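You operate a simulated robot arm through the tools that you are given. There is no shell and no other tool. Be economical: measure what you need, move in short steps, check, and stop when the job is done.

You run a simulated robot arm. Do the job below in one go: nothing can be reset, and whatever is moved stays where it is left.

## Task
Pack the yellow cup whose number matches the silver case and lock the case.
Fine: turn both case latches open, rest the case lid on the blue table, stand the cup inside, put the lid back on and turn both latches shut. Set down upright: what you pick out.

The check looks at the end state, three seconds after you hand in, the way a careful person would. Anything else that was tipped, shoved, dropped, spilled or broken makes it a failure. Lids that push on must go on centred and level and be pressed home; caps that screw on are set level and turned clockwise until they are tight.

## Robot
A 6-joint arm with a two-finger gripper on a trunk, on a base that drives. Base frame: it is fixed to the floor where the robot stands at the start and does not move with it; the origin is under the middle of the robot, x ahead of it, y to its left, z up; the surface under the hand at the start is at about z = 800. Units: mm, rad, N and s.
Its first joint turns from -2.897 to 2.897 rad. Places, roughly: blue table top [800, -400, 800]; inside of the silver case [700, 0, 800]; left case latch [700, 200, 900]; right case latch [700, -100, 900]. Payload 2.54 kg.
The TCP is the grasp point between the finger pads, 30 mm short of the fingertips. In the tool frame z runs along the fingers and y along their closing line. The gripper opens to 116 mm. The gripper's body begins 95 mm behind the TCP.
Orientation is that of the tool frame in the base frame, as a unit quaternion [w, x, y, z]. With the fingers straight down and closing along the base's y, the tool's x points along the base's -x, its y along +y and its z along -z.

## Interface
- The arm moves only by the tool servo_tool. Its argument "moves" is a list of rows, each an object (a shift or turn left out is 0, a gripper value left out holds the last) with "delta_pos": the shift along the base's x, y, z in units of 50 mm (1.0 is 50 mm), a list of three; "rotation": the turn, a rotation vector about the base's x, y, z in units of 4 degrees (1.0 is 4 degrees), a list of three. In form: [{"delta_pos": [x, y, z], "rotation": [wx, wy, wz]}, ...]. A call has 1 to 20 rows; each row shifts and turns the commanded pose from where the row before left it. "jaw" is the finger opening in cm, from 0 to 11.6, set as the call begins (left out, the last holds). A call with a number of a shift or a turn outside -1 to 1 is refused whole. A row lasts 0.2 s, in which the tool goes at most 50 mm and 0.15 rad; a call with a longer step from one row to the next is refused whole, and so is a gripper value outside its range. A pose out of reach is approached as far as the arm can. The call stops where the force on the tool passes 40 N (or 10 N more than at its start, if that is more) or the arm is blocked; 0.2 s more then pass. The fingers move at their own pace (about 72 mm/s each) and stop on an object; they squeeze with about 29 N. The grip force told is the motor's: it shows also when the fingers shut on nothing. Time passes only in rows, and 0.2 s behind the last, so rows that do not move let the fingers close. It gives the time, the measured TCP pose, the force on the tool (base axes), the opening and the grip force at its end, in the units of the frame above (readings bear some noise), with the torque about the TCP (base axes, N m) and any sound that the robot's microphone picked up, and new pictures: "show" is both (left out), scene, wrist or none.
- Cameras (640 x 400 px; columns grow to the right, rows downward): "scene" is now at [-33.6, 135.6, 1426.3]; the picture's right is [-0.11, -0.99, 0.00], its down [-0.48, 0.05, -0.88] and it looks along [0.87, -0.10, -0.48] (base axes); focal length 278 px, centre (320, 200). "wrist" rides on the gripper at [69, -15, -122] in the tool frame; the picture's right is [0.21, 0.98, 0.00], its down [-0.83, 0.18, -0.53] and it looks along [-0.52, 0.11, 0.85] (tool axes); focal length 251 px, centre (320, 200). There is no depth. A picture from a camera that has moved, and an enlarged one, comes with that camera's place and axes in the base frame and with its lens. The place of the scene camera against the robot may be out by one fixed shift of up to 12 mm in any direction.
- drive_base(legs): drives the robot by 1 to 6 legs, each [ahead, left, turn to the left] in mm, mm and rad, along the robot's own axes; the way and the turn of a leg run together, so that a leg with both is an arc; at most 1500 mm and 3.142 rad a leg. The arm and the cameras ride along, it lands a little off, and it stops where it bumps. It gives what a move gives, and a new picture of the scene camera.
- aim_head(pan, tilt): turns the head with the scene camera to pan (to the left, within 2.094 rad either way) and tilt (down, from -0.506 to 1.204), counted from straight ahead of the robot. It gives what a move gives, and a new picture of the scene camera.
- zoom(camera, box): a new picture of the part [left, top, right, bottom] of that camera's present view, enlarged. The clock stands still meanwhile.
- hand_in(): hands the job in; it is judged then, once.

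Go step by step. Nothing tells you exact positions but the pictures and the camera data: compare them with the known pose of the tool, close in by small moves and look again before you grip or let go. The budget is 120 turns and 260 pictures, counting those below and the enlarged ones. Unless the task says otherwise, let go and move clear before handing in, and close with one line.

The tools are called after "Call:" by a JSON object that holds its "fn" and its "kwargs". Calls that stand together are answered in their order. servo_tool: Moves the arm, as the interface text tells. Its arguments: {"type":"object","properties":{"moves":{"type":"array","items":{"type":"object","properties":{"delta_pos":{"type":"array","items":{"type":"number"}},"rotation":{"type":"array","items":{"type":"number"}}}}},"jaw":{"type":"number"},"show":{"type":"string","enum":["both","scene","wrist","none"]}},"required":["moves"]} The other tools are called the same way: drive_base (legs) drives the base; aim_head (pan, tilt) turns the head that bears the scene camera; zoom (camera, box) takes an enlarged picture of a part of a camera's view; hand_in () hands the job in.

At the start:

```text
clock: 0.0
position: [672.0, -75.3, 1256.3]
orientation: [0.0, 0.0, 1.0, 0.0]
wrist_force: [0.1, -0.4, -0.4]
ft_torque: [0.03, 0.0, -0.02]
finger_gap: 116.0
gripper_force: 0.1
robot x, y, heading: [-0.7, -0.6, -0.001]
head pan, tilt: [-0.113, 0.501]
```

scene: 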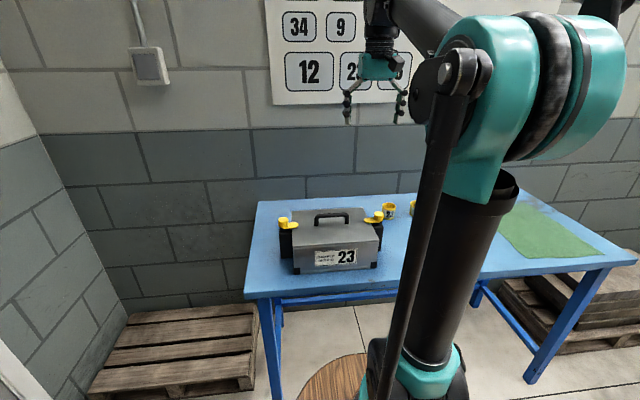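
wrist: 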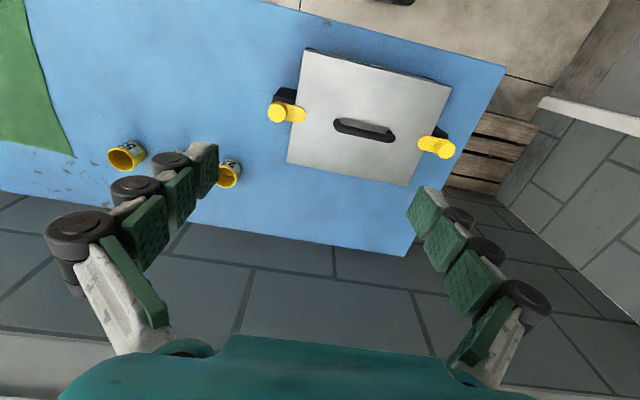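

I see the silver case marked 23 with two yellow latches and two yellow cups on the blue table. I zoom in to read things more closely.

Call:
{"fn": "zoom", "kwargs": {"camera": "scene", "box": [260, 180, 440, 290]}}

Call:
{"fn": "zoom", "kwargs": {"camera": "wrist", "box": [90, 120, 260, 220]}}

Call:
{"fn": "zoom", "kwargs": {"camera": "wrist", "box": [250, 30, 480, 200]}}

```text
3.56 times, centred on (350, 235) of scene
camera zoom: at [-33.6, 135.6, 1426.3], right [-0.11, -0.99, 0.0], down [-0.48, 0.05, -0.88], along [0.87, -0.1, -0.48], focal length 988 px, centre (213, 76)
```

zoom: 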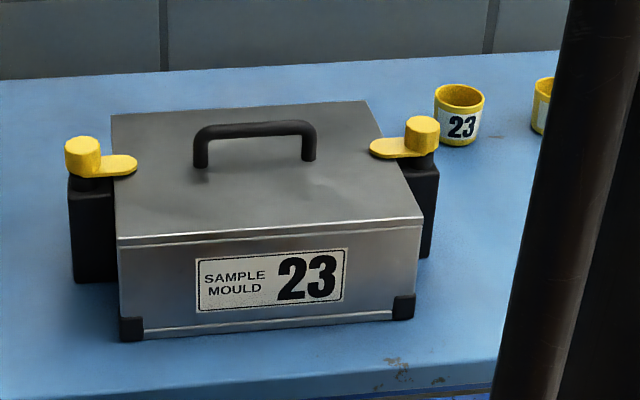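

```text
3.76 times, centred on (175, 170) of wrist
camera zoom: at [603.3, -91.3, 1378.8], right [-0.21, 0.98, 0.0], down [0.83, 0.18, 0.53], along [0.52, 0.11, -0.85], focal length 947 px, centre (866, 313)
```

zoom: 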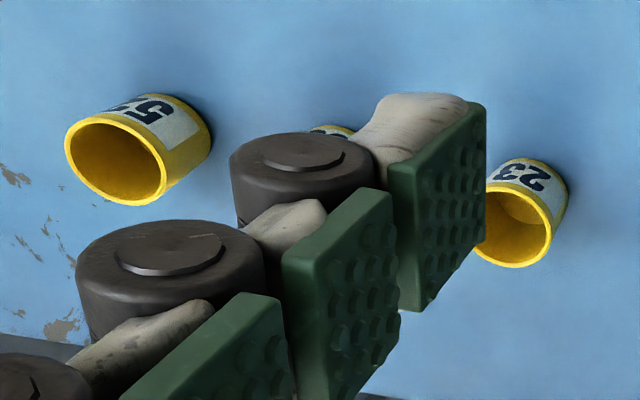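

```text
2.35 times, centred on (365, 115) of wrist
camera zoom: at [603.3, -91.3, 1378.8], right [-0.21, 0.98, 0.0], down [0.83, 0.18, 0.53], along [0.52, 0.11, -0.85], focal length 592 px, centre (214, 400)
```

zoom: 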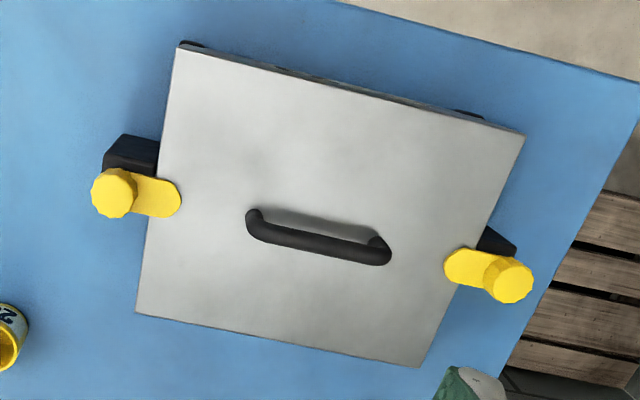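

The case (lid about x 618–821, y −113…150) has its latch knobs near (719, −143) and (720, 174); cup 23 is near (905, −252). Next I shift the hand right to see all cups and the free table.

Call:
{"fn": "servo_tool", "kwargs": {"moves": [{"delta_pos": [-1, -1, 0]}, {"delta_pos": [-1, -1, 0]}, {"delta_pos": [0, -1, 0]}, {"delta_pos": [0, -1, 0]}, {"delta_pos": [0, -1, 0]}, {"delta_pos": [0, -1, 0]}]}}

```text
refused: row 1 steps farther than a row can; nothing moved
```

Call:
{"fn": "servo_tool", "kwargs": {"moves": [{"delta_pos": [-0.7, -0.7, 0]}, {"delta_pos": [-0.7, -0.7, 0]}, {"delta_pos": [0, -1, 0]}, {"delta_pos": [0, -1, 0]}, {"delta_pos": [0, -1, 0]}, {"delta_pos": [0, -1, 0]}]}}

```text
clock: 1.4
position: [602.6, -344.3, 1257.7]
orientation: [0.001, -0.001, 1.0, 0.0]
wrist_force: [-1.0, 0.8, 0.5]
ft_torque: [-0.05, -0.03, -0.02]
finger_gap: 116.1
gripper_force: 0.2
robot x, y, heading: [1.0, -1.5, 0.002]
head pan, tilt: [-0.113, 0.501]
camera scene: at [-33.9, 136.1, 1426.2], right [-0.11, -0.99, 0.0], down [-0.48, 0.05, -0.88], along [0.87, -0.1, -0.48], focal length 278 px, centre (320, 200)
camera wrist: at [532.6, -360.2, 1380.9], right [-0.22, 0.98, 0.0], down [0.83, 0.18, 0.53], along [0.52, 0.12, -0.85], focal length 251 px, centre (320, 200)
```

scene: 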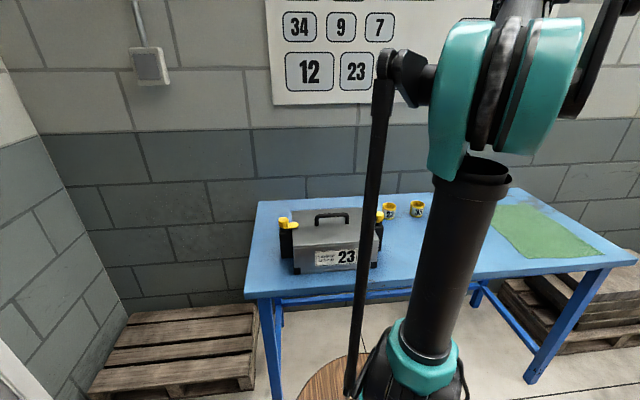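
wrist: 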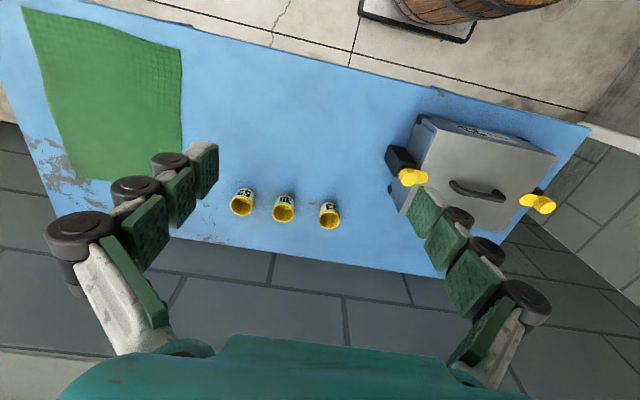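

Call:
{"fn": "zoom", "kwargs": {"camera": "wrist", "box": [210, 160, 370, 260]}}

Call:
{"fn": "zoom", "kwargs": {"camera": "wrist", "box": [370, 90, 600, 234]}}

Call:
{"fn": "zoom", "kwargs": {"camera": "scene", "box": [360, 180, 460, 240]}}

```text
4.00 times, centred on (290, 210) of wrist
camera zoom: at [532.6, -360.2, 1380.9], right [-0.22, 0.98, 0.0], down [0.83, 0.18, 0.53], along [0.52, 0.12, -0.85], focal length 1006 px, centre (440, 160)
```

zoom: 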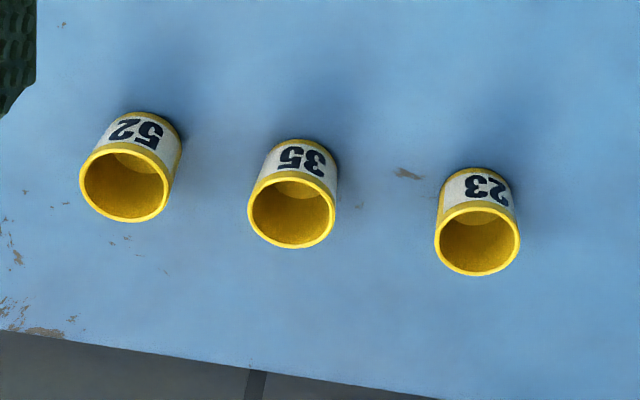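

```text
2.78 times, centred on (485, 162) of wrist
camera zoom: at [532.6, -360.2, 1380.9], right [-0.22, 0.98, 0.0], down [0.83, 0.18, 0.53], along [0.52, 0.12, -0.85], focal length 698 px, centre (-138, 306)
```

zoom: 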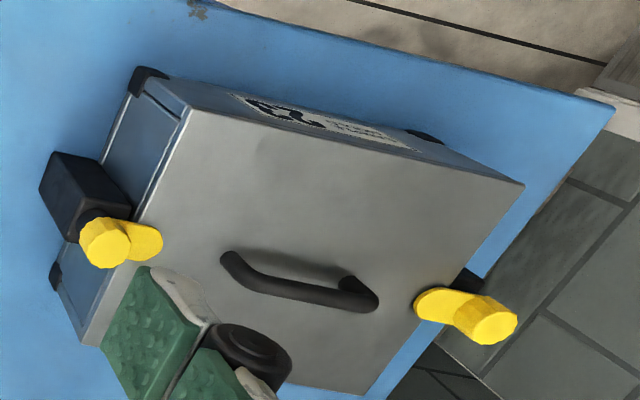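

```text
6.40 times, centred on (410, 210) of scene
camera zoom: at [-33.9, 136.1, 1426.2], right [-0.11, -0.99, 0.0], down [-0.48, 0.05, -0.88], along [0.87, -0.1, -0.48], focal length 1779 px, centre (-256, 136)
```

zoom: 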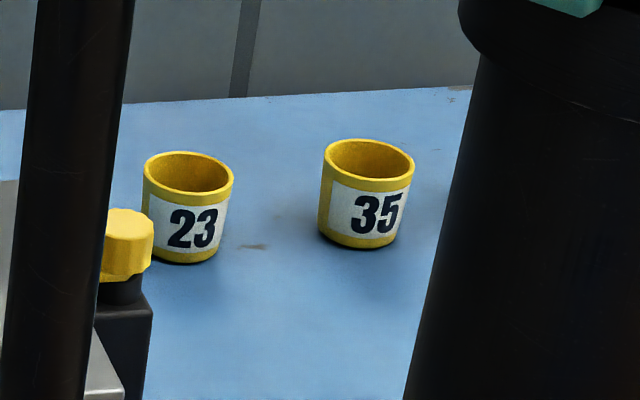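

Cup 23 is confirmed at about (905, −252), beside 35 and 52. Right knob triangulates to (719, −142, top ≈928), lid top ≈898. I turn the hand so it closes along x and go above the right knob.

Call:
{"fn": "servo_tool", "kwargs": {"moves": [{"delta_pos": [0.1164, 0.202, -0.217], "rotation": [0, 0, -1]}, {"delta_pos": [0.1164, 0.202, -0.217], "rotation": [0, 0, -1]}, {"delta_pos": [0.1164, 0.202, -0.217], "rotation": [0, 0, -1]}, {"delta_pos": [0.1164, 0.202, -0.217], "rotation": [0, 0, -1]}, {"delta_pos": [0.1164, 0.202, -0.217], "rotation": [0, 0, -1]}, {"delta_pos": [0.1164, 0.202, -0.217], "rotation": [0, 0, -1]}, {"delta_pos": [0.1164, 0.202, -0.217], "rotation": [0, 0, -1]}, {"delta_pos": [0.1164, 0.202, -0.217], "rotation": [0, 0, -1]}, {"delta_pos": [0.1164, 0.202, -0.217], "rotation": [0, 0, -1]}, {"delta_pos": [0.1164, 0.202, -0.217], "rotation": [0, 0, -1]}, {"delta_pos": [0.1164, 0.202, -0.217], "rotation": [0, 0, -1]}, {"delta_pos": [0.1164, 0.202, -0.217], "rotation": [0, 0, -1]}, {"delta_pos": [0.1164, 0.202, -0.217], "rotation": [0, 0, -1]}, {"delta_pos": [0.1164, 0.202, -0.217], "rotation": [0, 0, -1]}, {"delta_pos": [0.1164, 0.202, -0.217], "rotation": [0, 0, -1]}, {"delta_pos": [0.1164, 0.202, -0.217], "rotation": [0, 0, -1]}, {"delta_pos": [0.1164, 0.202, -0.217], "rotation": [0, 0, -1]}, {"delta_pos": [0.1164, 0.202, -0.217], "rotation": [0, 0, -1]}, {"delta_pos": [0.1164, 0.202, -0.217], "rotation": [0, 0, -1]}, {"delta_pos": [0.1164, 0.202, -0.217], "rotation": [0, 0, -1]}], "show": "none"}}

Call:
{"fn": "servo_tool", "kwargs": {"moves": [{"rotation": [0, 0, -1]}, {"rotation": [0, 0, -1]}, {"rotation": [0, 0, -0.5]}], "show": "both", "jaw": 7}}

```text
clock: 5.6
position: [718.8, -143.7, 1040.2]
orientation: [0.0, 0.643, 0.766, 0.0]
wrist_force: [-0.4, 0.8, -0.2]
ft_torque: [0.01, -0.01, 0.02]
finger_gap: 116.1
gripper_force: 0.1
robot x, y, heading: [-2.3, 0.2, 0.001]
head pan, tilt: [-0.113, 0.501]
```

```text
clock: 6.4
position: [720.0, -144.3, 1041.6]
orientation: [0.0, 0.707, 0.707, 0.0]
wrist_force: [0.3, 0.8, 0.1]
ft_torque: [0.0, -0.01, -0.02]
finger_gap: 69.8
gripper_force: 0.0
robot x, y, heading: [0.8, 5.7, -0.002]
head pan, tilt: [-0.113, 0.501]
camera scene: at [-33.6, 135.6, 1426.3], right [-0.11, -0.99, 0.0], down [-0.48, 0.05, -0.88], along [0.87, -0.1, -0.48], focal length 278 px, centre (320, 200)
camera wrist: at [703.9, -75.7, 1163.1], right [0.98, 0.21, 0.0], down [0.18, -0.83, 0.53], along [0.11, -0.52, -0.85], focal length 251 px, centre (320, 200)
```

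scene: 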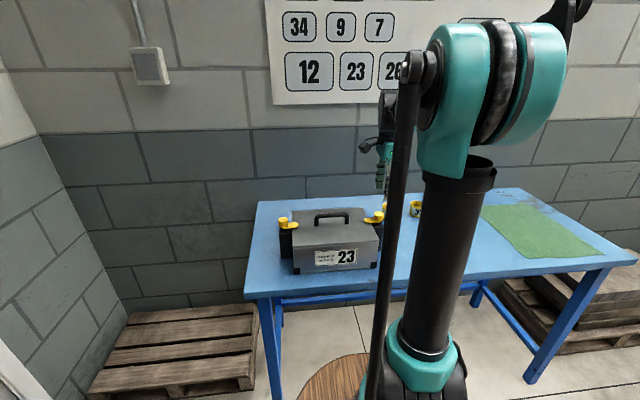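
wrist: 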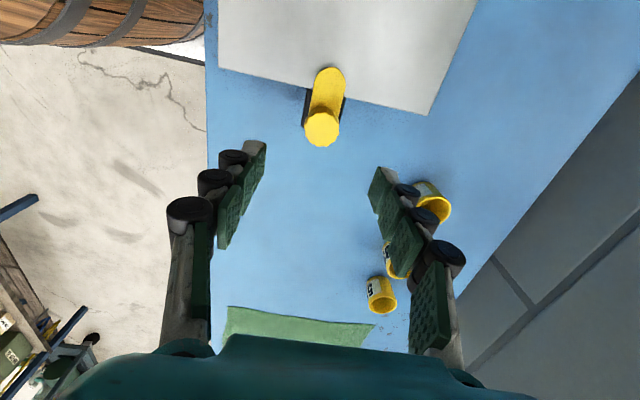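

The knob lies at about (720, −141), just under the hand. I lower the open fingers around it and look.

Call:
{"fn": "servo_tool", "kwargs": {"moves": [{"delta_pos": [0, 0.02, -0.5]}, {"delta_pos": [0, 0.02, -0.5]}, {"delta_pos": [0, 0.02, -0.5]}, {"delta_pos": [0, 0, -0.4]}, {"delta_pos": [0, 0, 0]}], "show": "wrist"}}

Call:
{"fn": "zoom", "kwargs": {"camera": "scene", "box": [340, 150, 440, 240]}}

```text
clock: 7.6
position: [718.5, -139.7, 944.9]
orientation: [0.0, 0.707, 0.708, -0.001]
wrist_force: [0.7, -0.5, -0.1]
ft_torque: [-0.04, 0.02, 0.02]
finger_gap: 70.1
gripper_force: 0.0
robot x, y, heading: [1.7, 0.8, -0.004]
head pan, tilt: [-0.113, 0.501]
camera wrist: at [702.8, -72.1, 1067.0], right [0.98, 0.21, 0.0], down [0.18, -0.83, 0.53], along [0.11, -0.52, -0.85], focal length 251 px, centre (320, 200)
```

wrist: 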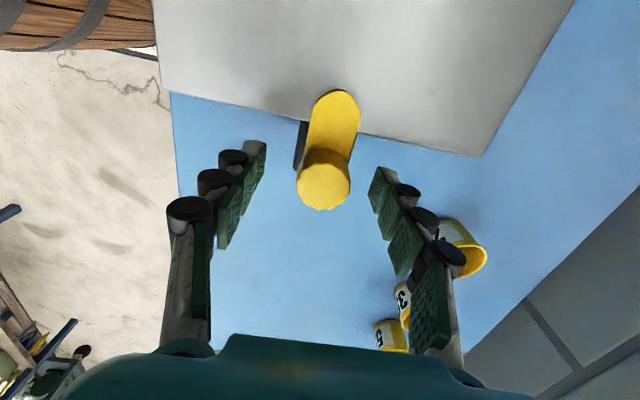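

```text
4.44 times, centred on (390, 195) of scene
camera zoom: at [-33.5, 135.6, 1426.3], right [-0.11, -0.99, 0.0], down [-0.48, 0.05, -0.88], along [0.87, -0.1, -0.48], focal length 1236 px, centre (9, 222)
```

zoom: 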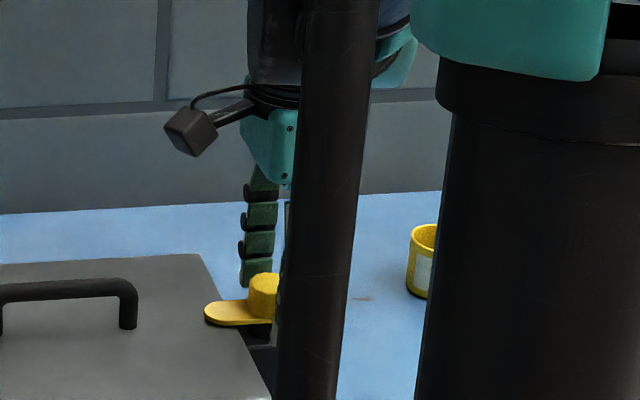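

Knob centre is about (721, −143). I centre, lower 12 mm and close on it.

Call:
{"fn": "servo_tool", "kwargs": {"moves": [{"delta_pos": [0.03, -0.05, -0.24]}, {}], "show": "none"}}

Call:
{"fn": "servo_tool", "kwargs": {"moves": [{}, {}, {}, {}], "jaw": 0, "show": "wrist"}}

```text
clock: 8.2
position: [719.5, -142.5, 933.3]
orientation: [0.0, 0.707, 0.707, -0.001]
wrist_force: [0.0, 0.6, -0.1]
ft_torque: [-0.02, 0.01, 0.0]
finger_gap: 69.8
gripper_force: 0.0
robot x, y, heading: [4.3, 2.3, 0.0]
head pan, tilt: [-0.113, 0.501]
```

```text
clock: 9.2
position: [719.9, -142.3, 932.1]
orientation: [0.0, 0.707, 0.707, 0.0]
wrist_force: [4.0, -0.9, 1.5]
ft_torque: [0.06, -0.06, 0.01]
finger_gap: 29.5
gripper_force: 45.2
robot x, y, heading: [-0.1, 1.4, -0.002]
head pan, tilt: [-0.113, 0.501]
camera wrist: at [704.4, -74.1, 1055.7], right [0.98, 0.21, 0.0], down [0.18, -0.83, 0.53], along [0.11, -0.52, -0.85], focal length 251 px, centre (320, 200)
```

wrist: 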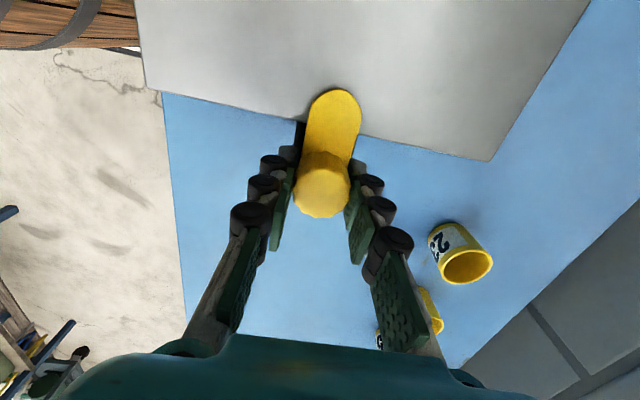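

The knob is held at 29.5 mm. I test a small turn to the left and watch the torque.

Call:
{"fn": "servo_tool", "kwargs": {"moves": [{"rotation": [0, 0, 1]}, {"rotation": [0, 0, 1]}, {"rotation": [0, 0, 1]}, {"rotation": [0, 0, 1]}], "show": "wrist"}}

```text
clock: 10.2
position: [720.5, -142.4, 932.9]
orientation: [0.001, 0.602, 0.799, 0.0]
wrist_force: [9.1, 0.8, -9.6]
ft_torque: [-0.34, -0.21, -0.01]
finger_gap: 29.2
gripper_force: 45.3
robot x, y, heading: [-1.8, 5.1, -0.001]
head pan, tilt: [-0.113, 0.501]
camera wrist: at [686.8, -80.9, 1055.7], right [0.88, 0.48, 0.0], down [0.4, -0.74, 0.53], along [0.25, -0.47, -0.85], focal length 251 px, centre (320, 200)
```

wrist: 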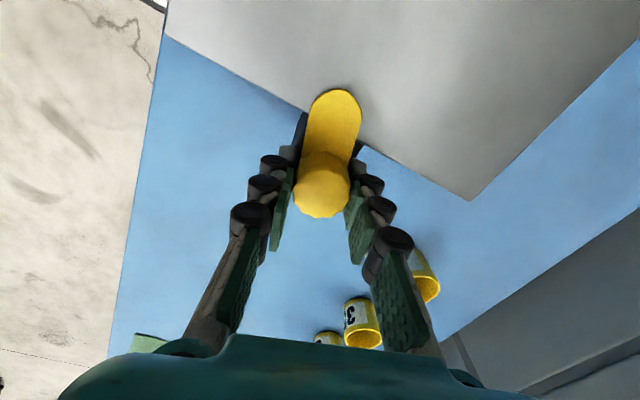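

The lever follows freely. I go on turning left.

Call:
{"fn": "servo_tool", "kwargs": {"moves": [{"rotation": [0, 0, 1]}, {"rotation": [0, 0, 1]}, {"rotation": [0, 0, 1]}, {"rotation": [0, 0, 1]}, {"rotation": [0, 0, 1]}, {"rotation": [0, 0, 1]}, {"rotation": [0, 0, 1]}, {"rotation": [0, 0, 1]}], "show": "wrist"}}

```text
clock: 11.6
position: [722.1, -141.2, 933.5]
orientation: [0.001, 0.429, 0.903, 0.001]
wrist_force: [4.6, 4.4, -5.5]
ft_torque: [-0.03, -0.01, -0.01]
finger_gap: 29.4
gripper_force: 44.8
robot x, y, heading: [-2.7, -1.0, -0.001]
head pan, tilt: [-0.113, 0.501]
stopped in row 6: the force on the tool passed its limit at 41 N (the readings are from after the stop); the commanded pose is now the measured one
camera wrist: at [665.9, -98.7, 1055.6], right [0.62, 0.78, 0.0], down [0.66, -0.53, 0.54], along [0.42, -0.33, -0.84], focal length 251 px, centre (320, 200)
```

wrist: 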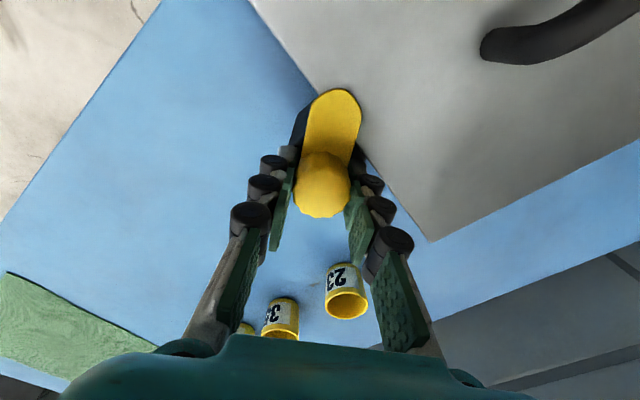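

The turn is at about 40°, and the stop came from side force (axis slightly off-centre), now relaxed. I continue in short batches.

Call:
{"fn": "servo_tool", "kwargs": {"moves": [{"rotation": [0, 0, 1]}, {"rotation": [0, 0, 1]}, {"rotation": [0, 0, 1]}, {"rotation": [0, 0, 1]}], "show": "none"}}

```text
clock: 12.6
position: [723.1, -141.9, 933.1]
orientation: [0.001, 0.299, 0.954, 0.003]
wrist_force: [19.8, 14.5, -18.8]
ft_torque: [-0.15, -0.6, -0.09]
finger_gap: 29.1
gripper_force: 45.2
robot x, y, heading: [0.4, -2.4, -0.001]
head pan, tilt: [-0.113, 0.501]
```

Call:
{"fn": "servo_tool", "kwargs": {"moves": [{"delta_pos": [0.03, 0.02, -0.03]}, {"rotation": [0, 0, 1]}, {"rotation": [0, 0, 1]}], "show": "wrist"}}

```text
clock: 13.5
position: [723.5, -141.5, 933.3]
orientation: [0.002, 0.232, 0.973, 0.002]
wrist_force: [-3.6, 3.5, 8.6]
ft_torque: [0.5, -0.33, 0.03]
finger_gap: 29.1
gripper_force: 45.1
robot x, y, heading: [0.7, -0.3, 0.006]
head pan, tilt: [-0.113, 0.501]
stopped in row 3: the force on the tool passed its limit at 43 N (the readings are from after the stop); the commanded pose is now the measured one
camera wrist: at [653.7, -124.2, 1055.6], right [0.25, 0.97, 0.0], down [0.82, -0.21, 0.54], along [0.52, -0.13, -0.84], focal length 251 px, centre (320, 200)
```

wrist: 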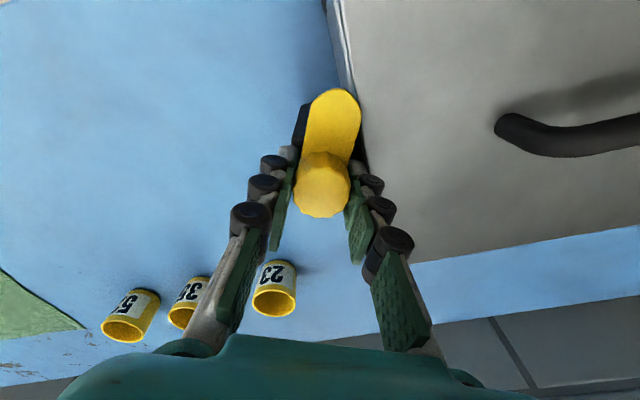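

Turned about 63°; the lever is nearly off the lid. I release and regrip to shed the side load, then check.

Call:
{"fn": "servo_tool", "kwargs": {"moves": [{}, {}, {}], "jaw": 5, "show": "wrist"}}

Call:
{"fn": "zoom", "kwargs": {"camera": "wrist", "box": [240, 60, 400, 240]}}

```text
clock: 14.3
position: [723.9, -141.9, 932.5]
orientation: [0.002, 0.233, 0.972, 0.001]
wrist_force: [1.2, -1.7, 0.0]
ft_torque: [-0.07, 0.0, -0.03]
finger_gap: 50.7
gripper_force: 0.1
robot x, y, heading: [0.2, -3.5, -0.005]
head pan, tilt: [-0.113, 0.501]
camera wrist: at [654.1, -124.7, 1055.1], right [0.25, 0.97, 0.0], down [0.82, -0.21, 0.54], along [0.52, -0.13, -0.84], focal length 251 px, centre (320, 200)
```

wrist: 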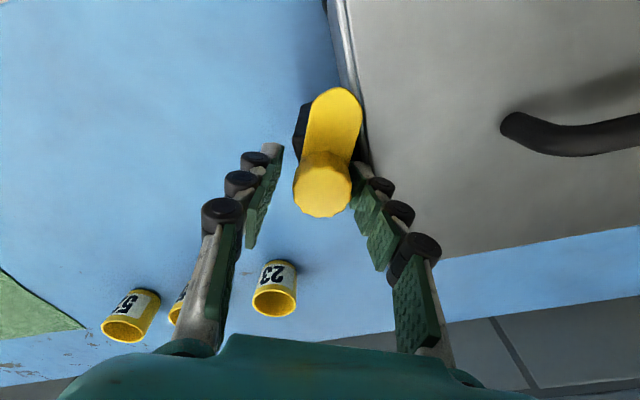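

```text
2.22 times, centred on (320, 150) of wrist
camera zoom: at [654.1, -124.7, 1055.1], right [0.25, 0.97, 0.0], down [0.82, -0.21, 0.54], along [0.52, -0.13, -0.84], focal length 559 px, centre (320, 311)
```

zoom: 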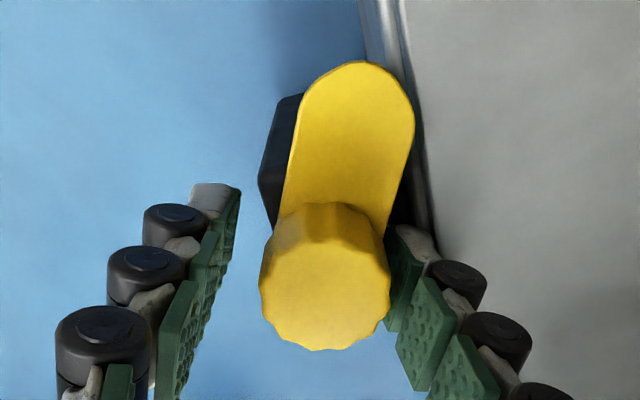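

The lever still overlaps the lid edge by a few mm. I regrip and turn about 20° more.

Call:
{"fn": "servo_tool", "kwargs": {"moves": [{}, {}, {}, {}], "jaw": 0, "show": "none"}}

Call:
{"fn": "servo_tool", "kwargs": {"moves": [{"rotation": [0, 0, 0.5]}, {"rotation": [0, 0, 0.5]}, {"rotation": [0, 0, 0.5]}], "show": "none"}}

```text
clock: 15.3
position: [722.8, -141.0, 933.7]
orientation: [0.001, 0.232, 0.973, 0.002]
wrist_force: [10.1, 2.3, 38.5]
ft_torque: [0.21, 0.06, -0.03]
finger_gap: 29.4
gripper_force: 44.9
robot x, y, heading: [-1.3, -0.9, 0.001]
head pan, tilt: [-0.113, 0.501]
```

```text
clock: 16.0
position: [722.7, -141.1, 933.8]
orientation: [0.001, 0.196, 0.981, 0.001]
wrist_force: [-5.4, 2.6, 14.5]
ft_torque: [0.42, -0.12, -0.03]
finger_gap: 29.2
gripper_force: 45.0
robot x, y, heading: [-0.8, -1.3, -0.001]
head pan, tilt: [-0.113, 0.501]
stopped in row 3: the force on the tool passed its limit at 53 N (the readings are from after the stop); the commanded pose is now the measured one
```

Vertical force on gripping suggests the fingertips bear on the post under the knob. I open, rise 5 mm, regrip and turn on.

Call:
{"fn": "servo_tool", "kwargs": {"moves": [{}, {}, {"delta_pos": [0, 0, 0.1]}], "jaw": 4.5, "show": "none"}}

Call:
{"fn": "servo_tool", "kwargs": {"moves": [{}, {}, {}, {}], "jaw": 0, "show": "none"}}

Call:
{"fn": "servo_tool", "kwargs": {"moves": [{"rotation": [0, 0, 0.5]}, {"rotation": [0, 0, 0.5]}, {"rotation": [0, 0, 0.5]}, {"rotation": [0, 0, 0.5]}], "show": "wrist"}}

```text
clock: 16.8
position: [724.6, -141.3, 938.0]
orientation: [0.001, 0.197, 0.98, 0.001]
wrist_force: [0.1, -0.6, 0.2]
ft_torque: [-0.09, -0.02, 0.0]
finger_gap: 45.6
gripper_force: 0.1
robot x, y, heading: [-0.6, -1.3, 0.0]
head pan, tilt: [-0.113, 0.501]
```

```text
clock: 17.8
position: [723.6, -140.4, 938.5]
orientation: [0.002, 0.196, 0.981, 0.001]
wrist_force: [-0.6, -2.6, 4.4]
ft_torque: [-0.05, 0.08, 0.0]
finger_gap: 29.3
gripper_force: 44.7
robot x, y, heading: [3.1, -0.1, 0.001]
head pan, tilt: [-0.113, 0.501]
```

```text
clock: 18.8
position: [723.9, -140.5, 937.8]
orientation: [0.001, 0.128, 0.992, 0.001]
wrist_force: [-7.7, 7.0, -15.2]
ft_torque: [0.03, -0.27, 0.0]
finger_gap: 29.4
gripper_force: 44.4
robot x, y, heading: [1.3, -2.4, 0.0]
head pan, tilt: [-0.113, 0.501]
camera wrist: at [652.6, -138.9, 1060.6], right [0.04, 1.0, 0.0], down [0.84, -0.03, 0.54], along [0.54, -0.02, -0.84], focal length 251 px, centre (320, 200)
```

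wrist: 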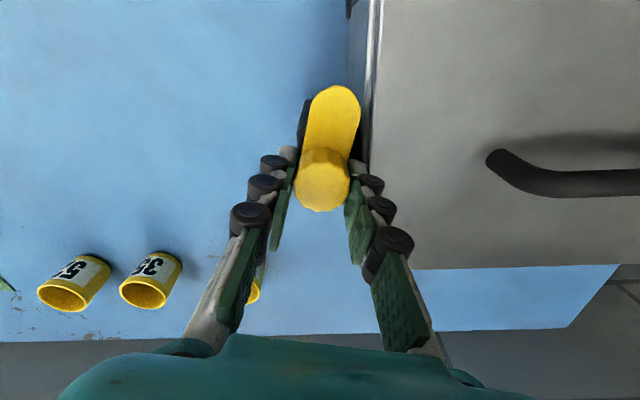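

Turned 75° now. I finish to about 90°.

Call:
{"fn": "servo_tool", "kwargs": {"moves": [{"rotation": [0, 0, 0.5]}, {"rotation": [0, 0, 0.5]}, {"rotation": [0, 0, 0.5]}, {"rotation": [0, 0, 0.5]}], "show": "none"}}

Call:
{"fn": "servo_tool", "kwargs": {"moves": [{"rotation": [0, 0, 0.5]}, {"rotation": [0, 0, 0.5]}, {"rotation": [0, 0, 0.5]}, {"rotation": [0, 0, 0.5]}], "show": "none"}}

```text
clock: 19.8
position: [723.8, -140.2, 938.5]
orientation: [0.003, 0.056, 0.998, 0.002]
wrist_force: [-1.7, 18.7, -3.2]
ft_torque: [0.35, 0.75, -0.09]
finger_gap: 29.4
gripper_force: 45.0
robot x, y, heading: [-0.6, 1.9, 0.006]
head pan, tilt: [-0.113, 0.501]
```

```text
clock: 20.8
position: [724.0, -140.0, 937.9]
orientation: [0.001, -0.013, 1.0, 0.004]
wrist_force: [0.4, 32.1, 7.1]
ft_torque: [0.55, 0.04, -0.5]
finger_gap: 29.4
gripper_force: 44.9
robot x, y, heading: [-0.8, -0.9, -0.004]
head pan, tilt: [-0.113, 0.501]
```

A torque of −0.5 about z signals the end stop at about 91°. I release, rise and look.

Call:
{"fn": "servo_tool", "kwargs": {"moves": [{}, {}, {"delta_pos": [0, 0, 0.8]}, {"delta_pos": [0, 0, 0.8]}, {"delta_pos": [0, 0, 0.8]}], "jaw": 5, "show": "wrist"}}

```text
clock: 22.0
position: [723.1, -139.4, 1060.7]
orientation: [0.001, -0.012, 1.0, 0.001]
wrist_force: [0.3, 0.5, -1.3]
ft_torque: [0.03, 0.0, -0.03]
finger_gap: 50.3
gripper_force: 0.1
robot x, y, heading: [0.3, 4.3, -0.004]
head pan, tilt: [-0.113, 0.501]
camera wrist: at [655.1, -157.2, 1181.7], right [-0.24, 0.97, 0.0], down [0.82, 0.2, 0.54], along [0.52, 0.13, -0.84], focal length 251 px, centre (320, 200)
```

wrist: 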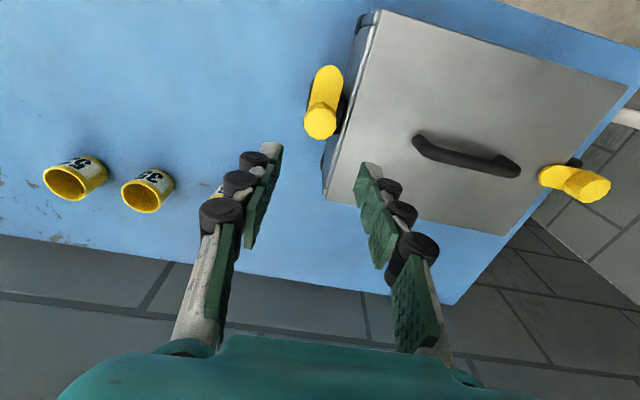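

The right latch is open (lever toward −x). Next I go to the left knob near (721, 177), turning the hand to yaw +90° so it can turn clockwise.

Call:
{"fn": "servo_tool", "kwargs": {"moves": [{"delta_pos": [0, 0.316, 0], "rotation": [0, 0, 1]}, {"delta_pos": [0, 0.316, 0], "rotation": [0, 0, 1]}, {"delta_pos": [0, 0.316, 0], "rotation": [0, 0, 1]}, {"delta_pos": [0, 0.316, 0], "rotation": [0, 0, 1]}, {"delta_pos": [0, 0.316, 0], "rotation": [0, 0, 1]}, {"delta_pos": [0, 0.316, 0], "rotation": [0, 0, 1]}, {"delta_pos": [0, 0.316, 0], "rotation": [0, 0, 1]}, {"delta_pos": [0, 0.316, 0], "rotation": [0, 0, 1]}, {"delta_pos": [0, 0.316, 0], "rotation": [0, 0, 1]}, {"delta_pos": [0, 0.316, 0], "rotation": [0, 0, 1]}, {"delta_pos": [0, 0.316, 0], "rotation": [0, 0, 1]}, {"delta_pos": [0, 0.316, 0], "rotation": [0, 0, 1]}, {"delta_pos": [0, 0.316, 0], "rotation": [0, 0, 1]}, {"delta_pos": [0, 0.316, 0], "rotation": [0, 0, 1]}, {"delta_pos": [0, 0.316, 0], "rotation": [0, 0, 1]}, {"delta_pos": [0, 0.316, 0], "rotation": [0, 0, 1]}, {"delta_pos": [0, 0.316, 0], "rotation": [0, 0, 1]}, {"delta_pos": [0, 0.316, 0], "rotation": [0, 0, 1]}, {"delta_pos": [0, 0.316, 0], "rotation": [0, 0, 1]}, {"delta_pos": [0, 0.316, 0], "rotation": [0, 0, 1]}], "show": "none", "jaw": 7}}

Call:
{"fn": "servo_tool", "kwargs": {"moves": [{"rotation": [0, 0, 1]}, {"rotation": [0, 0, 1]}, {"rotation": [0, 0, 0.15]}], "show": "wrist"}}

```text
clock: 26.2
position: [723.4, 176.2, 1058.5]
orientation: [-0.002, -0.652, 0.758, 0.002]
wrist_force: [0.0, 0.0, -0.1]
ft_torque: [0.04, -0.01, -0.01]
finger_gap: 69.9
gripper_force: 0.0
robot x, y, heading: [-0.8, -2.6, -0.0]
head pan, tilt: [-0.113, 0.501]
```

```text
clock: 27.0
position: [723.1, 175.0, 1057.9]
orientation: [0.001, 0.708, -0.706, -0.002]
wrist_force: [-0.6, 0.2, 0.2]
ft_torque: [-0.01, -0.01, -0.02]
finger_gap: 69.9
gripper_force: 0.0
robot x, y, heading: [4.8, 1.9, 0.002]
head pan, tilt: [-0.113, 0.501]
camera wrist: at [738.7, 105.5, 1179.8], right [-0.98, -0.22, 0.0], down [-0.18, 0.82, 0.54], along [-0.12, 0.52, -0.84], focal length 251 px, centre (320, 200)
```

wrist: 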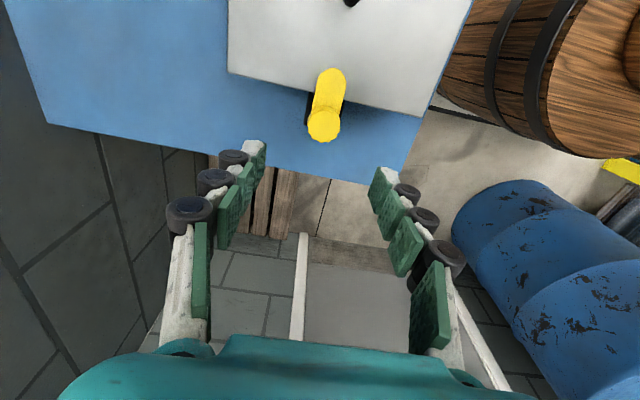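

Left knob is at about (720, 173.5). I descend to z 938 and grip it.

Call:
{"fn": "servo_tool", "kwargs": {"moves": [{"delta_pos": [-0.05, -0.02, -0.6]}, {"delta_pos": [0, 0, -0.6]}, {"delta_pos": [0, 0, -0.6]}, {"delta_pos": [0, 0, -0.59]}, {}], "show": "wrist"}}

```text
clock: 28.2
position: [721.3, 172.5, 938.4]
orientation: [-0.001, -0.707, 0.707, 0.002]
wrist_force: [0.1, -0.7, -0.7]
ft_torque: [0.01, -0.03, 0.0]
finger_gap: 70.0
gripper_force: 0.0
robot x, y, heading: [-0.0, -0.6, -0.0]
head pan, tilt: [-0.113, 0.501]
camera wrist: at [736.2, 103.0, 1061.0], right [-0.98, -0.21, 0.0], down [-0.18, 0.82, 0.54], along [-0.12, 0.52, -0.84], focal length 251 px, centre (320, 200)
```

wrist: 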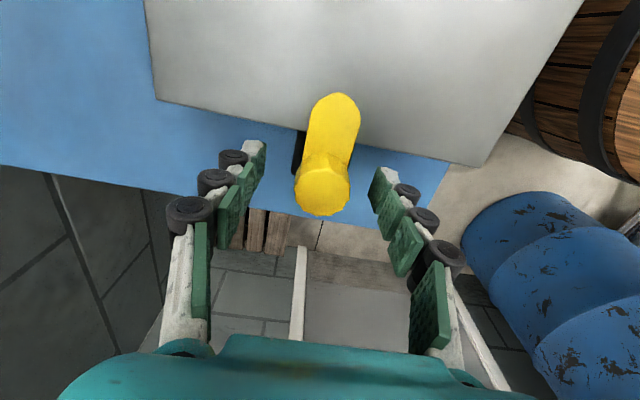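

Well centred. I grip and test a clockwise turn.

Call:
{"fn": "servo_tool", "kwargs": {"moves": [{"delta_pos": [0, 0.02, 0]}, {}, {}, {}], "show": "none", "jaw": 0}}

Call:
{"fn": "servo_tool", "kwargs": {"moves": [{"rotation": [0, 0, -0.5]}, {"rotation": [0, 0, -0.5]}, {"rotation": [0, 0, -0.5]}, {"rotation": [0, 0, -0.5]}], "show": "wrist"}}

```text
clock: 29.2
position: [719.8, 173.6, 938.9]
orientation: [0.001, 0.707, -0.707, -0.002]
wrist_force: [-17.1, -2.1, -10.4]
ft_torque: [-0.07, 0.25, -0.02]
finger_gap: 29.4
gripper_force: 44.6
robot x, y, heading: [-0.4, -1.0, 0.002]
head pan, tilt: [-0.113, 0.501]
```

```text
clock: 30.2
position: [719.7, 174.6, 938.2]
orientation: [-0.001, -0.656, 0.754, 0.003]
wrist_force: [-31.1, -8.4, -3.1]
ft_torque: [-0.03, 0.49, 0.56]
finger_gap: 29.3
gripper_force: 45.2
robot x, y, heading: [0.8, -0.0, 0.001]
head pan, tilt: [-0.113, 0.501]
camera wrist: at [725.8, 103.3, 1061.1], right [-1.0, -0.08, 0.0], down [-0.06, 0.84, 0.54], along [-0.04, 0.53, -0.84], focal length 251 px, centre (320, 200)
```

wrist: 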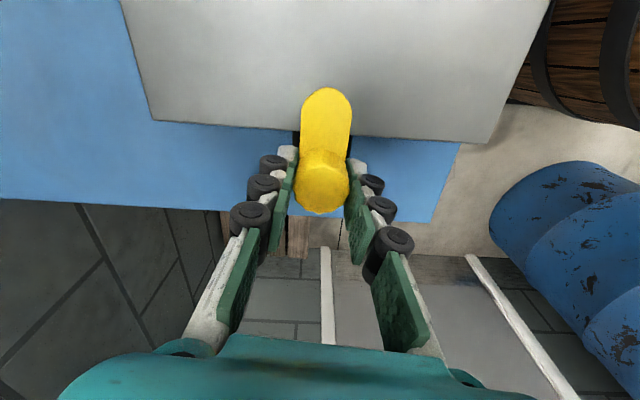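

Torque +0.56 and the lever stays: clockwise is the closed stop, so this latch too opens counter-clockwise. I turn the other way.

Call:
{"fn": "servo_tool", "kwargs": {"moves": [{}, {"rotation": [0, 0, 1]}, {"rotation": [0, 0, 1]}], "show": "none", "jaw": 4.5}}

Call:
{"fn": "servo_tool", "kwargs": {"moves": [{"delta_pos": [0.0, 0, 0]}, {}, {}, {}], "show": "none", "jaw": 0}}

Call:
{"fn": "servo_tool", "kwargs": {"moves": [{"rotation": [0, 0, 0.5]}, {"rotation": [0, 0, 0.5]}, {"rotation": [0, 0, 0.5]}, {"rotation": [0, 0, 0.5]}], "show": "wrist"}}

```text
clock: 31.0
position: [722.1, 174.7, 939.2]
orientation: [0.001, 0.708, -0.706, -0.002]
wrist_force: [-0.4, -0.4, -0.2]
ft_torque: [-0.02, -0.02, -0.01]
finger_gap: 44.8
gripper_force: 0.0
robot x, y, heading: [0.3, -1.1, 0.002]
head pan, tilt: [-0.113, 0.501]
```

```text
clock: 32.0
position: [720.4, 175.6, 937.5]
orientation: [0.001, 0.707, -0.707, -0.003]
wrist_force: [-32.6, -1.2, -16.4]
ft_torque: [0.08, 0.44, -0.05]
finger_gap: 29.2
gripper_force: 44.7
robot x, y, heading: [1.6, 0.7, -0.003]
head pan, tilt: [-0.113, 0.501]
```

```text
clock: 32.6
position: [719.8, 174.9, 937.2]
orientation: [0.002, 0.73, -0.684, -0.003]
wrist_force: [-4.1, 0.0, 4.4]
ft_torque: [0.03, 0.06, 0.01]
finger_gap: 29.2
gripper_force: 44.7
robot x, y, heading: [-0.8, -3.3, 0.002]
head pan, tilt: [-0.113, 0.501]
stopped in row 2: the force on the tool passed its limit at 48 N (the readings are from after the stop); the commanded pose is now the measured one
camera wrist: at [739.6, 106.4, 1060.6], right [-0.96, -0.28, 0.01], down [-0.23, 0.81, 0.54], along [-0.15, 0.51, -0.84], focal length 251 px, centre (320, 200)
```

wrist: 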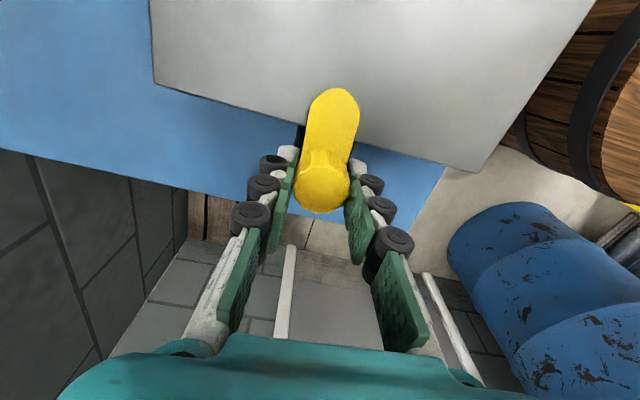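

The lever now follows. Side force is relaxed; I continue counter-clockwise.

Call:
{"fn": "servo_tool", "kwargs": {"moves": [{"rotation": [0, 0, 0.7]}, {"rotation": [0, 0, 0.7]}, {"rotation": [0, 0, 0.7]}, {"rotation": [0, 0, 0.7]}, {"rotation": [0, 0, 0.7]}, {"rotation": [0, 0, 0.7]}], "show": "none"}}

Call:
{"fn": "servo_tool", "kwargs": {"moves": [{"rotation": [0, 0, 0.7]}, {"rotation": [0, 0, 0.7]}, {"rotation": [0, 0, 0.7]}, {"rotation": [0, 0, 0.7]}], "show": "wrist"}}

```text
clock: 34.0
position: [719.0, 176.0, 938.2]
orientation: [0.003, 0.821, -0.571, -0.003]
wrist_force: [-26.0, 2.3, 1.7]
ft_torque: [0.04, 0.38, -0.08]
finger_gap: 29.3
gripper_force: 45.1
robot x, y, heading: [0.9, -2.4, 0.002]
head pan, tilt: [-0.113, 0.501]
```

```text
clock: 34.7
position: [719.7, 175.3, 937.4]
orientation: [0.003, 0.85, -0.526, -0.003]
wrist_force: [-5.8, 1.8, 9.1]
ft_torque: [-0.24, 0.02, 0.02]
finger_gap: 29.3
gripper_force: 44.6
robot x, y, heading: [-0.1, -0.2, 0.003]
head pan, tilt: [-0.113, 0.501]
stopped in row 3: the force on the tool passed its limit at 41 N (the readings are from after the stop); the commanded pose is now the measured one
camera wrist: at [763.8, 119.4, 1060.4], right [-0.78, -0.63, 0.01], down [-0.52, 0.66, 0.54], along [-0.34, 0.41, -0.84], focal length 251 px, centre (320, 200)
```

wrist: 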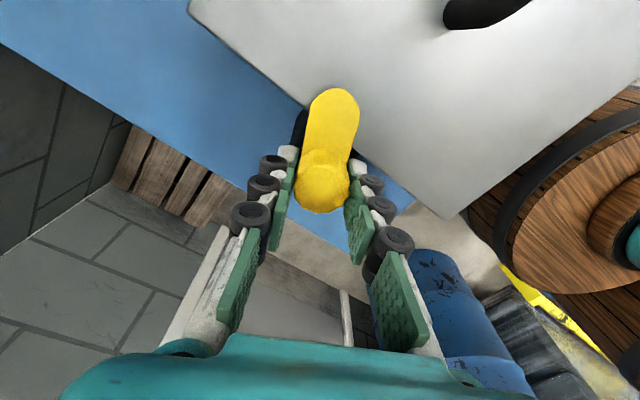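

Call:
{"fn": "servo_tool", "kwargs": {"moves": [{"delta_pos": [-0.02, 0, 0], "rotation": [0, 0, 0.7]}, {"rotation": [0, 0, 0.7]}, {"rotation": [0, 0, 0.7]}, {"rotation": [0, 0, 0.7]}], "show": "none"}}

Call:
{"fn": "servo_tool", "kwargs": {"moves": [{"rotation": [0, 0, 0.7]}, {"rotation": [0, 0, 0.7]}, {"rotation": [0, 0, 0.7]}, {"rotation": [0, 0, 0.7]}], "show": "none"}}

Call:
{"fn": "servo_tool", "kwargs": {"moves": [{"rotation": [0, 0, 0.7]}, {"rotation": [0, 0, 0.7]}, {"rotation": [0, 0, 0.7]}, {"rotation": [0, 0, 0.7]}], "show": "wrist"}}

```text
clock: 35.7
position: [719.4, 173.3, 938.8]
orientation: [0.003, 0.898, -0.441, -0.004]
wrist_force: [-3.1, 3.6, 14.5]
ft_torque: [0.17, 0.13, -0.03]
finger_gap: 29.4
gripper_force: 45.4
robot x, y, heading: [1.6, 2.7, 0.001]
head pan, tilt: [-0.113, 0.501]
```

```text
clock: 36.7
position: [717.7, 173.4, 937.9]
orientation: [0.003, 0.936, -0.351, -0.003]
wrist_force: [-8.6, 3.3, 13.0]
ft_torque: [-0.05, -0.02, -0.03]
finger_gap: 29.4
gripper_force: 44.7
robot x, y, heading: [0.3, 2.0, 0.0]
head pan, tilt: [-0.113, 0.501]
```

```text
clock: 37.7
position: [716.9, 172.6, 937.8]
orientation: [0.005, 0.966, -0.258, -0.002]
wrist_force: [-14.5, -9.9, -1.9]
ft_torque: [-0.26, 0.0, -0.05]
finger_gap: 29.6
gripper_force: 44.3
robot x, y, heading: [0.2, -2.0, 0.001]
head pan, tilt: [-0.113, 0.501]
camera wrist: at [785.5, 152.8, 1060.3], right [-0.3, -0.95, 0.01], down [-0.8, 0.26, 0.54], along [-0.51, 0.16, -0.84], focal length 251 px, centre (320, 200)
```

wrist: 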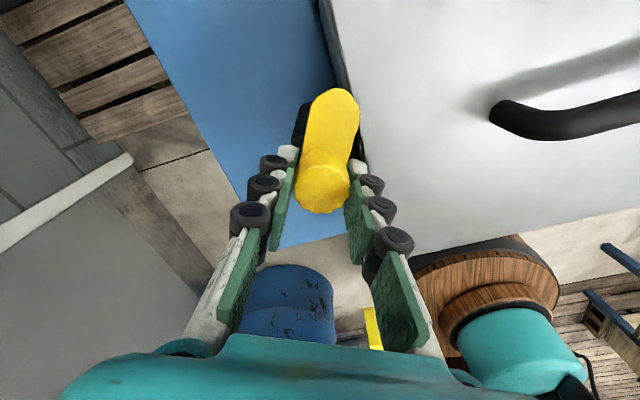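

Turned about 60°, no limits so far. I go on to about 90°.

Call:
{"fn": "servo_tool", "kwargs": {"moves": [{"delta_pos": [-0.01, -0.01, 0], "rotation": [0, 0, 0.7]}, {"rotation": [0, 0, 0.7]}, {"rotation": [0, 0, 0.7]}, {"rotation": [0, 0, 0.7]}], "show": "none"}}

Call:
{"fn": "servo_tool", "kwargs": {"moves": [{"rotation": [0, 0, 0.7]}, {"rotation": [0, 0, 0.7]}, {"rotation": [0, 0, 0.7]}, {"rotation": [0, 0, 0.7]}], "show": "none"}}

Call:
{"fn": "servo_tool", "kwargs": {"moves": [{"rotation": [0, 0, 0.7]}, {"rotation": [0, 0, 0.7]}], "show": "wrist"}}

```text
clock: 38.7
position: [716.9, 172.5, 938.5]
orientation: [0.004, 0.986, -0.164, -0.001]
wrist_force: [-2.4, -13.5, 13.9]
ft_torque: [-0.11, 0.39, -0.05]
finger_gap: 29.2
gripper_force: 44.9
robot x, y, heading: [2.5, 1.8, 0.001]
head pan, tilt: [-0.113, 0.501]
```

```text
clock: 39.7
position: [717.1, 172.3, 938.2]
orientation: [0.004, 0.998, -0.067, -0.002]
wrist_force: [-10.0, -26.9, 11.8]
ft_torque: [-0.53, -0.33, -0.04]
finger_gap: 29.6
gripper_force: 45.1
robot x, y, heading: [-0.1, -0.2, 0.002]
head pan, tilt: [-0.113, 0.501]
```

```text
clock: 40.3
position: [717.3, 172.0, 938.1]
orientation: [0.004, 1.0, -0.018, -0.002]
wrist_force: [-15.2, -33.1, 10.2]
ft_torque: [-0.53, 0.61, -0.12]
finger_gap: 29.4
gripper_force: 45.0
robot x, y, heading: [-2.1, 2.7, 0.0]
head pan, tilt: [-0.113, 0.501]
camera wrist: at [786.8, 186.0, 1060.2], right [0.18, -0.98, 0.01], down [-0.83, -0.15, 0.54], along [-0.53, -0.1, -0.84], focal length 251 px, centre (320, 200)
```

wrist: 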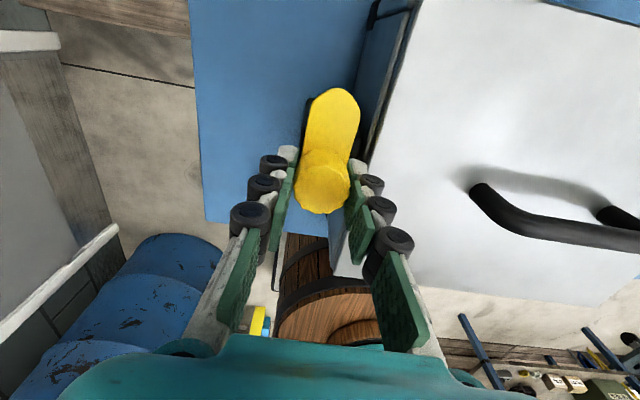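

The left lever now points +x, clear of the lid. I nudge it to the stop, release and rise.

Call:
{"fn": "servo_tool", "kwargs": {"moves": [{"delta_pos": [-0.02, -0.03, 0]}, {"rotation": [0, 0, 0.6]}, {"rotation": [0, 0, 0.4]}], "show": "none"}}

Call:
{"fn": "servo_tool", "kwargs": {"moves": [{}, {}, {"delta_pos": [0, 0, 0.8]}, {"delta_pos": [0, 0, 0.8]}, {"delta_pos": [0, 0, 0.8]}, {"delta_pos": [0, 0, 0.8]}], "jaw": 5, "show": "wrist"}}

```text
clock: 41.1
position: [716.9, 171.9, 938.4]
orientation: [0.004, 1.0, 0.017, -0.001]
wrist_force: [-2.2, -18.5, 4.2]
ft_torque: [-0.18, -0.33, -0.51]
finger_gap: 29.6
gripper_force: 44.7
robot x, y, heading: [2.4, 3.0, -0.002]
head pan, tilt: [-0.113, 0.501]
```

```text
clock: 42.5
position: [714.7, 173.1, 1099.0]
orientation: [0.005, 1.0, 0.017, -0.002]
wrist_force: [-1.1, -0.4, -0.3]
ft_torque: [-0.01, 0.04, -0.04]
finger_gap: 49.8
gripper_force: 0.0
robot x, y, heading: [2.9, 1.2, 0.0]
head pan, tilt: [-0.113, 0.501]
camera wrist: at [783.7, 191.8, 1221.0], right [0.25, -0.97, 0.01], down [-0.82, -0.21, 0.54], along [-0.52, -0.14, -0.84], focal length 251 px, centre (320, 200)
```

wrist: 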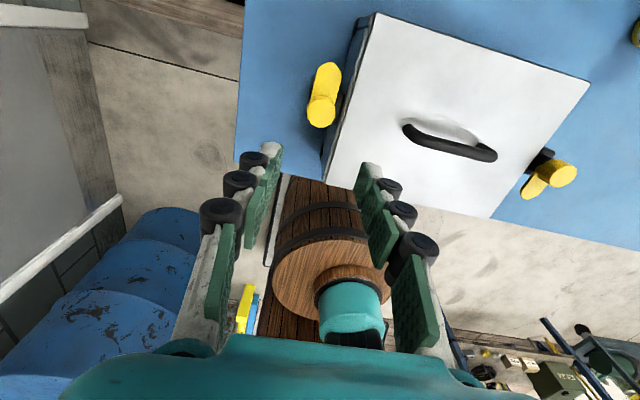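

Both latches are open. I go above the handle near (719, 16) with fingers closing along x.

Call:
{"fn": "servo_tool", "kwargs": {"moves": [{"delta_pos": [0.004, -0.157, 0], "rotation": [0, 0, -1]}, {"delta_pos": [0.004, -0.157, 0], "rotation": [0, 0, -1]}, {"delta_pos": [0.004, -0.157, 0], "rotation": [0, 0, -1]}, {"delta_pos": [0.004, -0.157, 0], "rotation": [0, 0, -1]}, {"delta_pos": [0.004, -0.157, 0], "rotation": [0, 0, -1]}, {"delta_pos": [0.004, -0.157, 0], "rotation": [0, 0, -1]}, {"delta_pos": [0.004, -0.157, 0], "rotation": [0, 0, -1]}, {"delta_pos": [0.004, -0.157, 0], "rotation": [0, 0, -1]}, {"delta_pos": [0.004, -0.157, 0], "rotation": [0, 0, -1]}, {"delta_pos": [0.004, -0.157, 0], "rotation": [0, 0, -1]}, {"delta_pos": [0.004, -0.157, 0], "rotation": [0, 0, -1]}, {"delta_pos": [0.004, -0.157, 0], "rotation": [0, 0, -1]}, {"delta_pos": [0.004, -0.157, 0], "rotation": [0, 0, -1]}, {"delta_pos": [0.004, -0.157, 0], "rotation": [0, 0, -1]}, {"delta_pos": [0.004, -0.157, 0], "rotation": [0, 0, -1]}, {"delta_pos": [0.004, -0.157, 0], "rotation": [0, 0, -1]}, {"delta_pos": [0.004, -0.157, 0], "rotation": [0, 0, -1]}, {"delta_pos": [0.004, -0.157, 0], "rotation": [0, 0, -1]}, {"delta_pos": [0.004, -0.157, 0], "rotation": [0, 0, -1]}, {"delta_pos": [0.004, -0.157, 0], "rotation": [0, 0, -1]}], "jaw": 6, "show": "none"}}

Call:
{"fn": "servo_tool", "kwargs": {"moves": [{"rotation": [0, 0, -1]}, {"rotation": [0, 0, -1]}, {"rotation": [0, 0, -1]}], "show": "wrist"}}

Call:
{"fn": "zoom", "kwargs": {"camera": "wrist", "box": [200, 0, 440, 150]}}

```text
clock: 46.7
position: [720.8, 18.0, 1098.2]
orientation: [0.002, 0.777, -0.629, -0.004]
wrist_force: [-0.2, 1.3, -0.1]
ft_torque: [-0.04, 0.02, -0.02]
finger_gap: 59.9
gripper_force: 0.1
robot x, y, heading: [0.4, 1.5, 0.003]
head pan, tilt: [-0.113, 0.501]
```

```text
clock: 47.5
position: [720.5, 17.2, 1099.2]
orientation: [-0.001, -0.707, 0.707, 0.005]
wrist_force: [0.3, 0.0, 1.4]
ft_torque: [-0.01, -0.02, -0.01]
finger_gap: 60.1
gripper_force: 0.0
robot x, y, heading: [-1.0, 0.7, -0.0]
head pan, tilt: [-0.113, 0.501]
camera wrist: at [736.2, -53.3, 1220.4], right [-0.98, -0.21, 0.01], down [-0.18, 0.82, 0.54], along [-0.12, 0.52, -0.84], focal length 251 px, centre (320, 200)
```

wrist: 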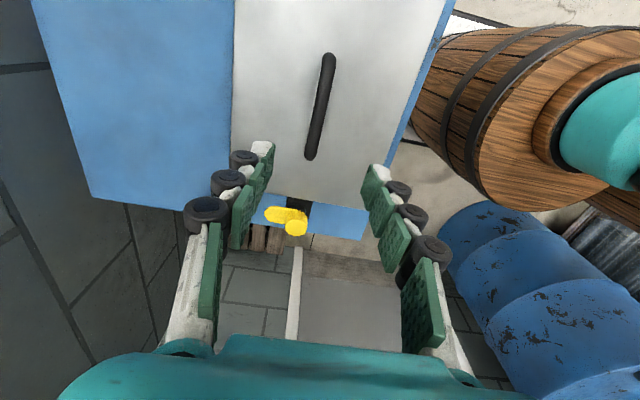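

```text
2.67 times, centred on (320, 75) of wrist
camera zoom: at [736.2, -53.3, 1220.4], right [-0.98, -0.21, 0.01], down [-0.18, 0.82, 0.54], along [-0.12, 0.52, -0.84], focal length 670 px, centre (320, 533)
```

zoom: 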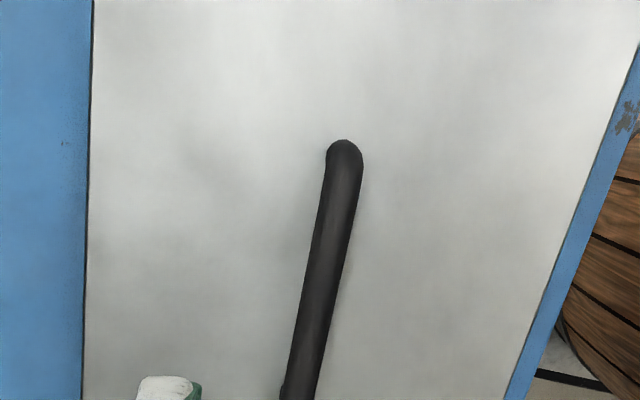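

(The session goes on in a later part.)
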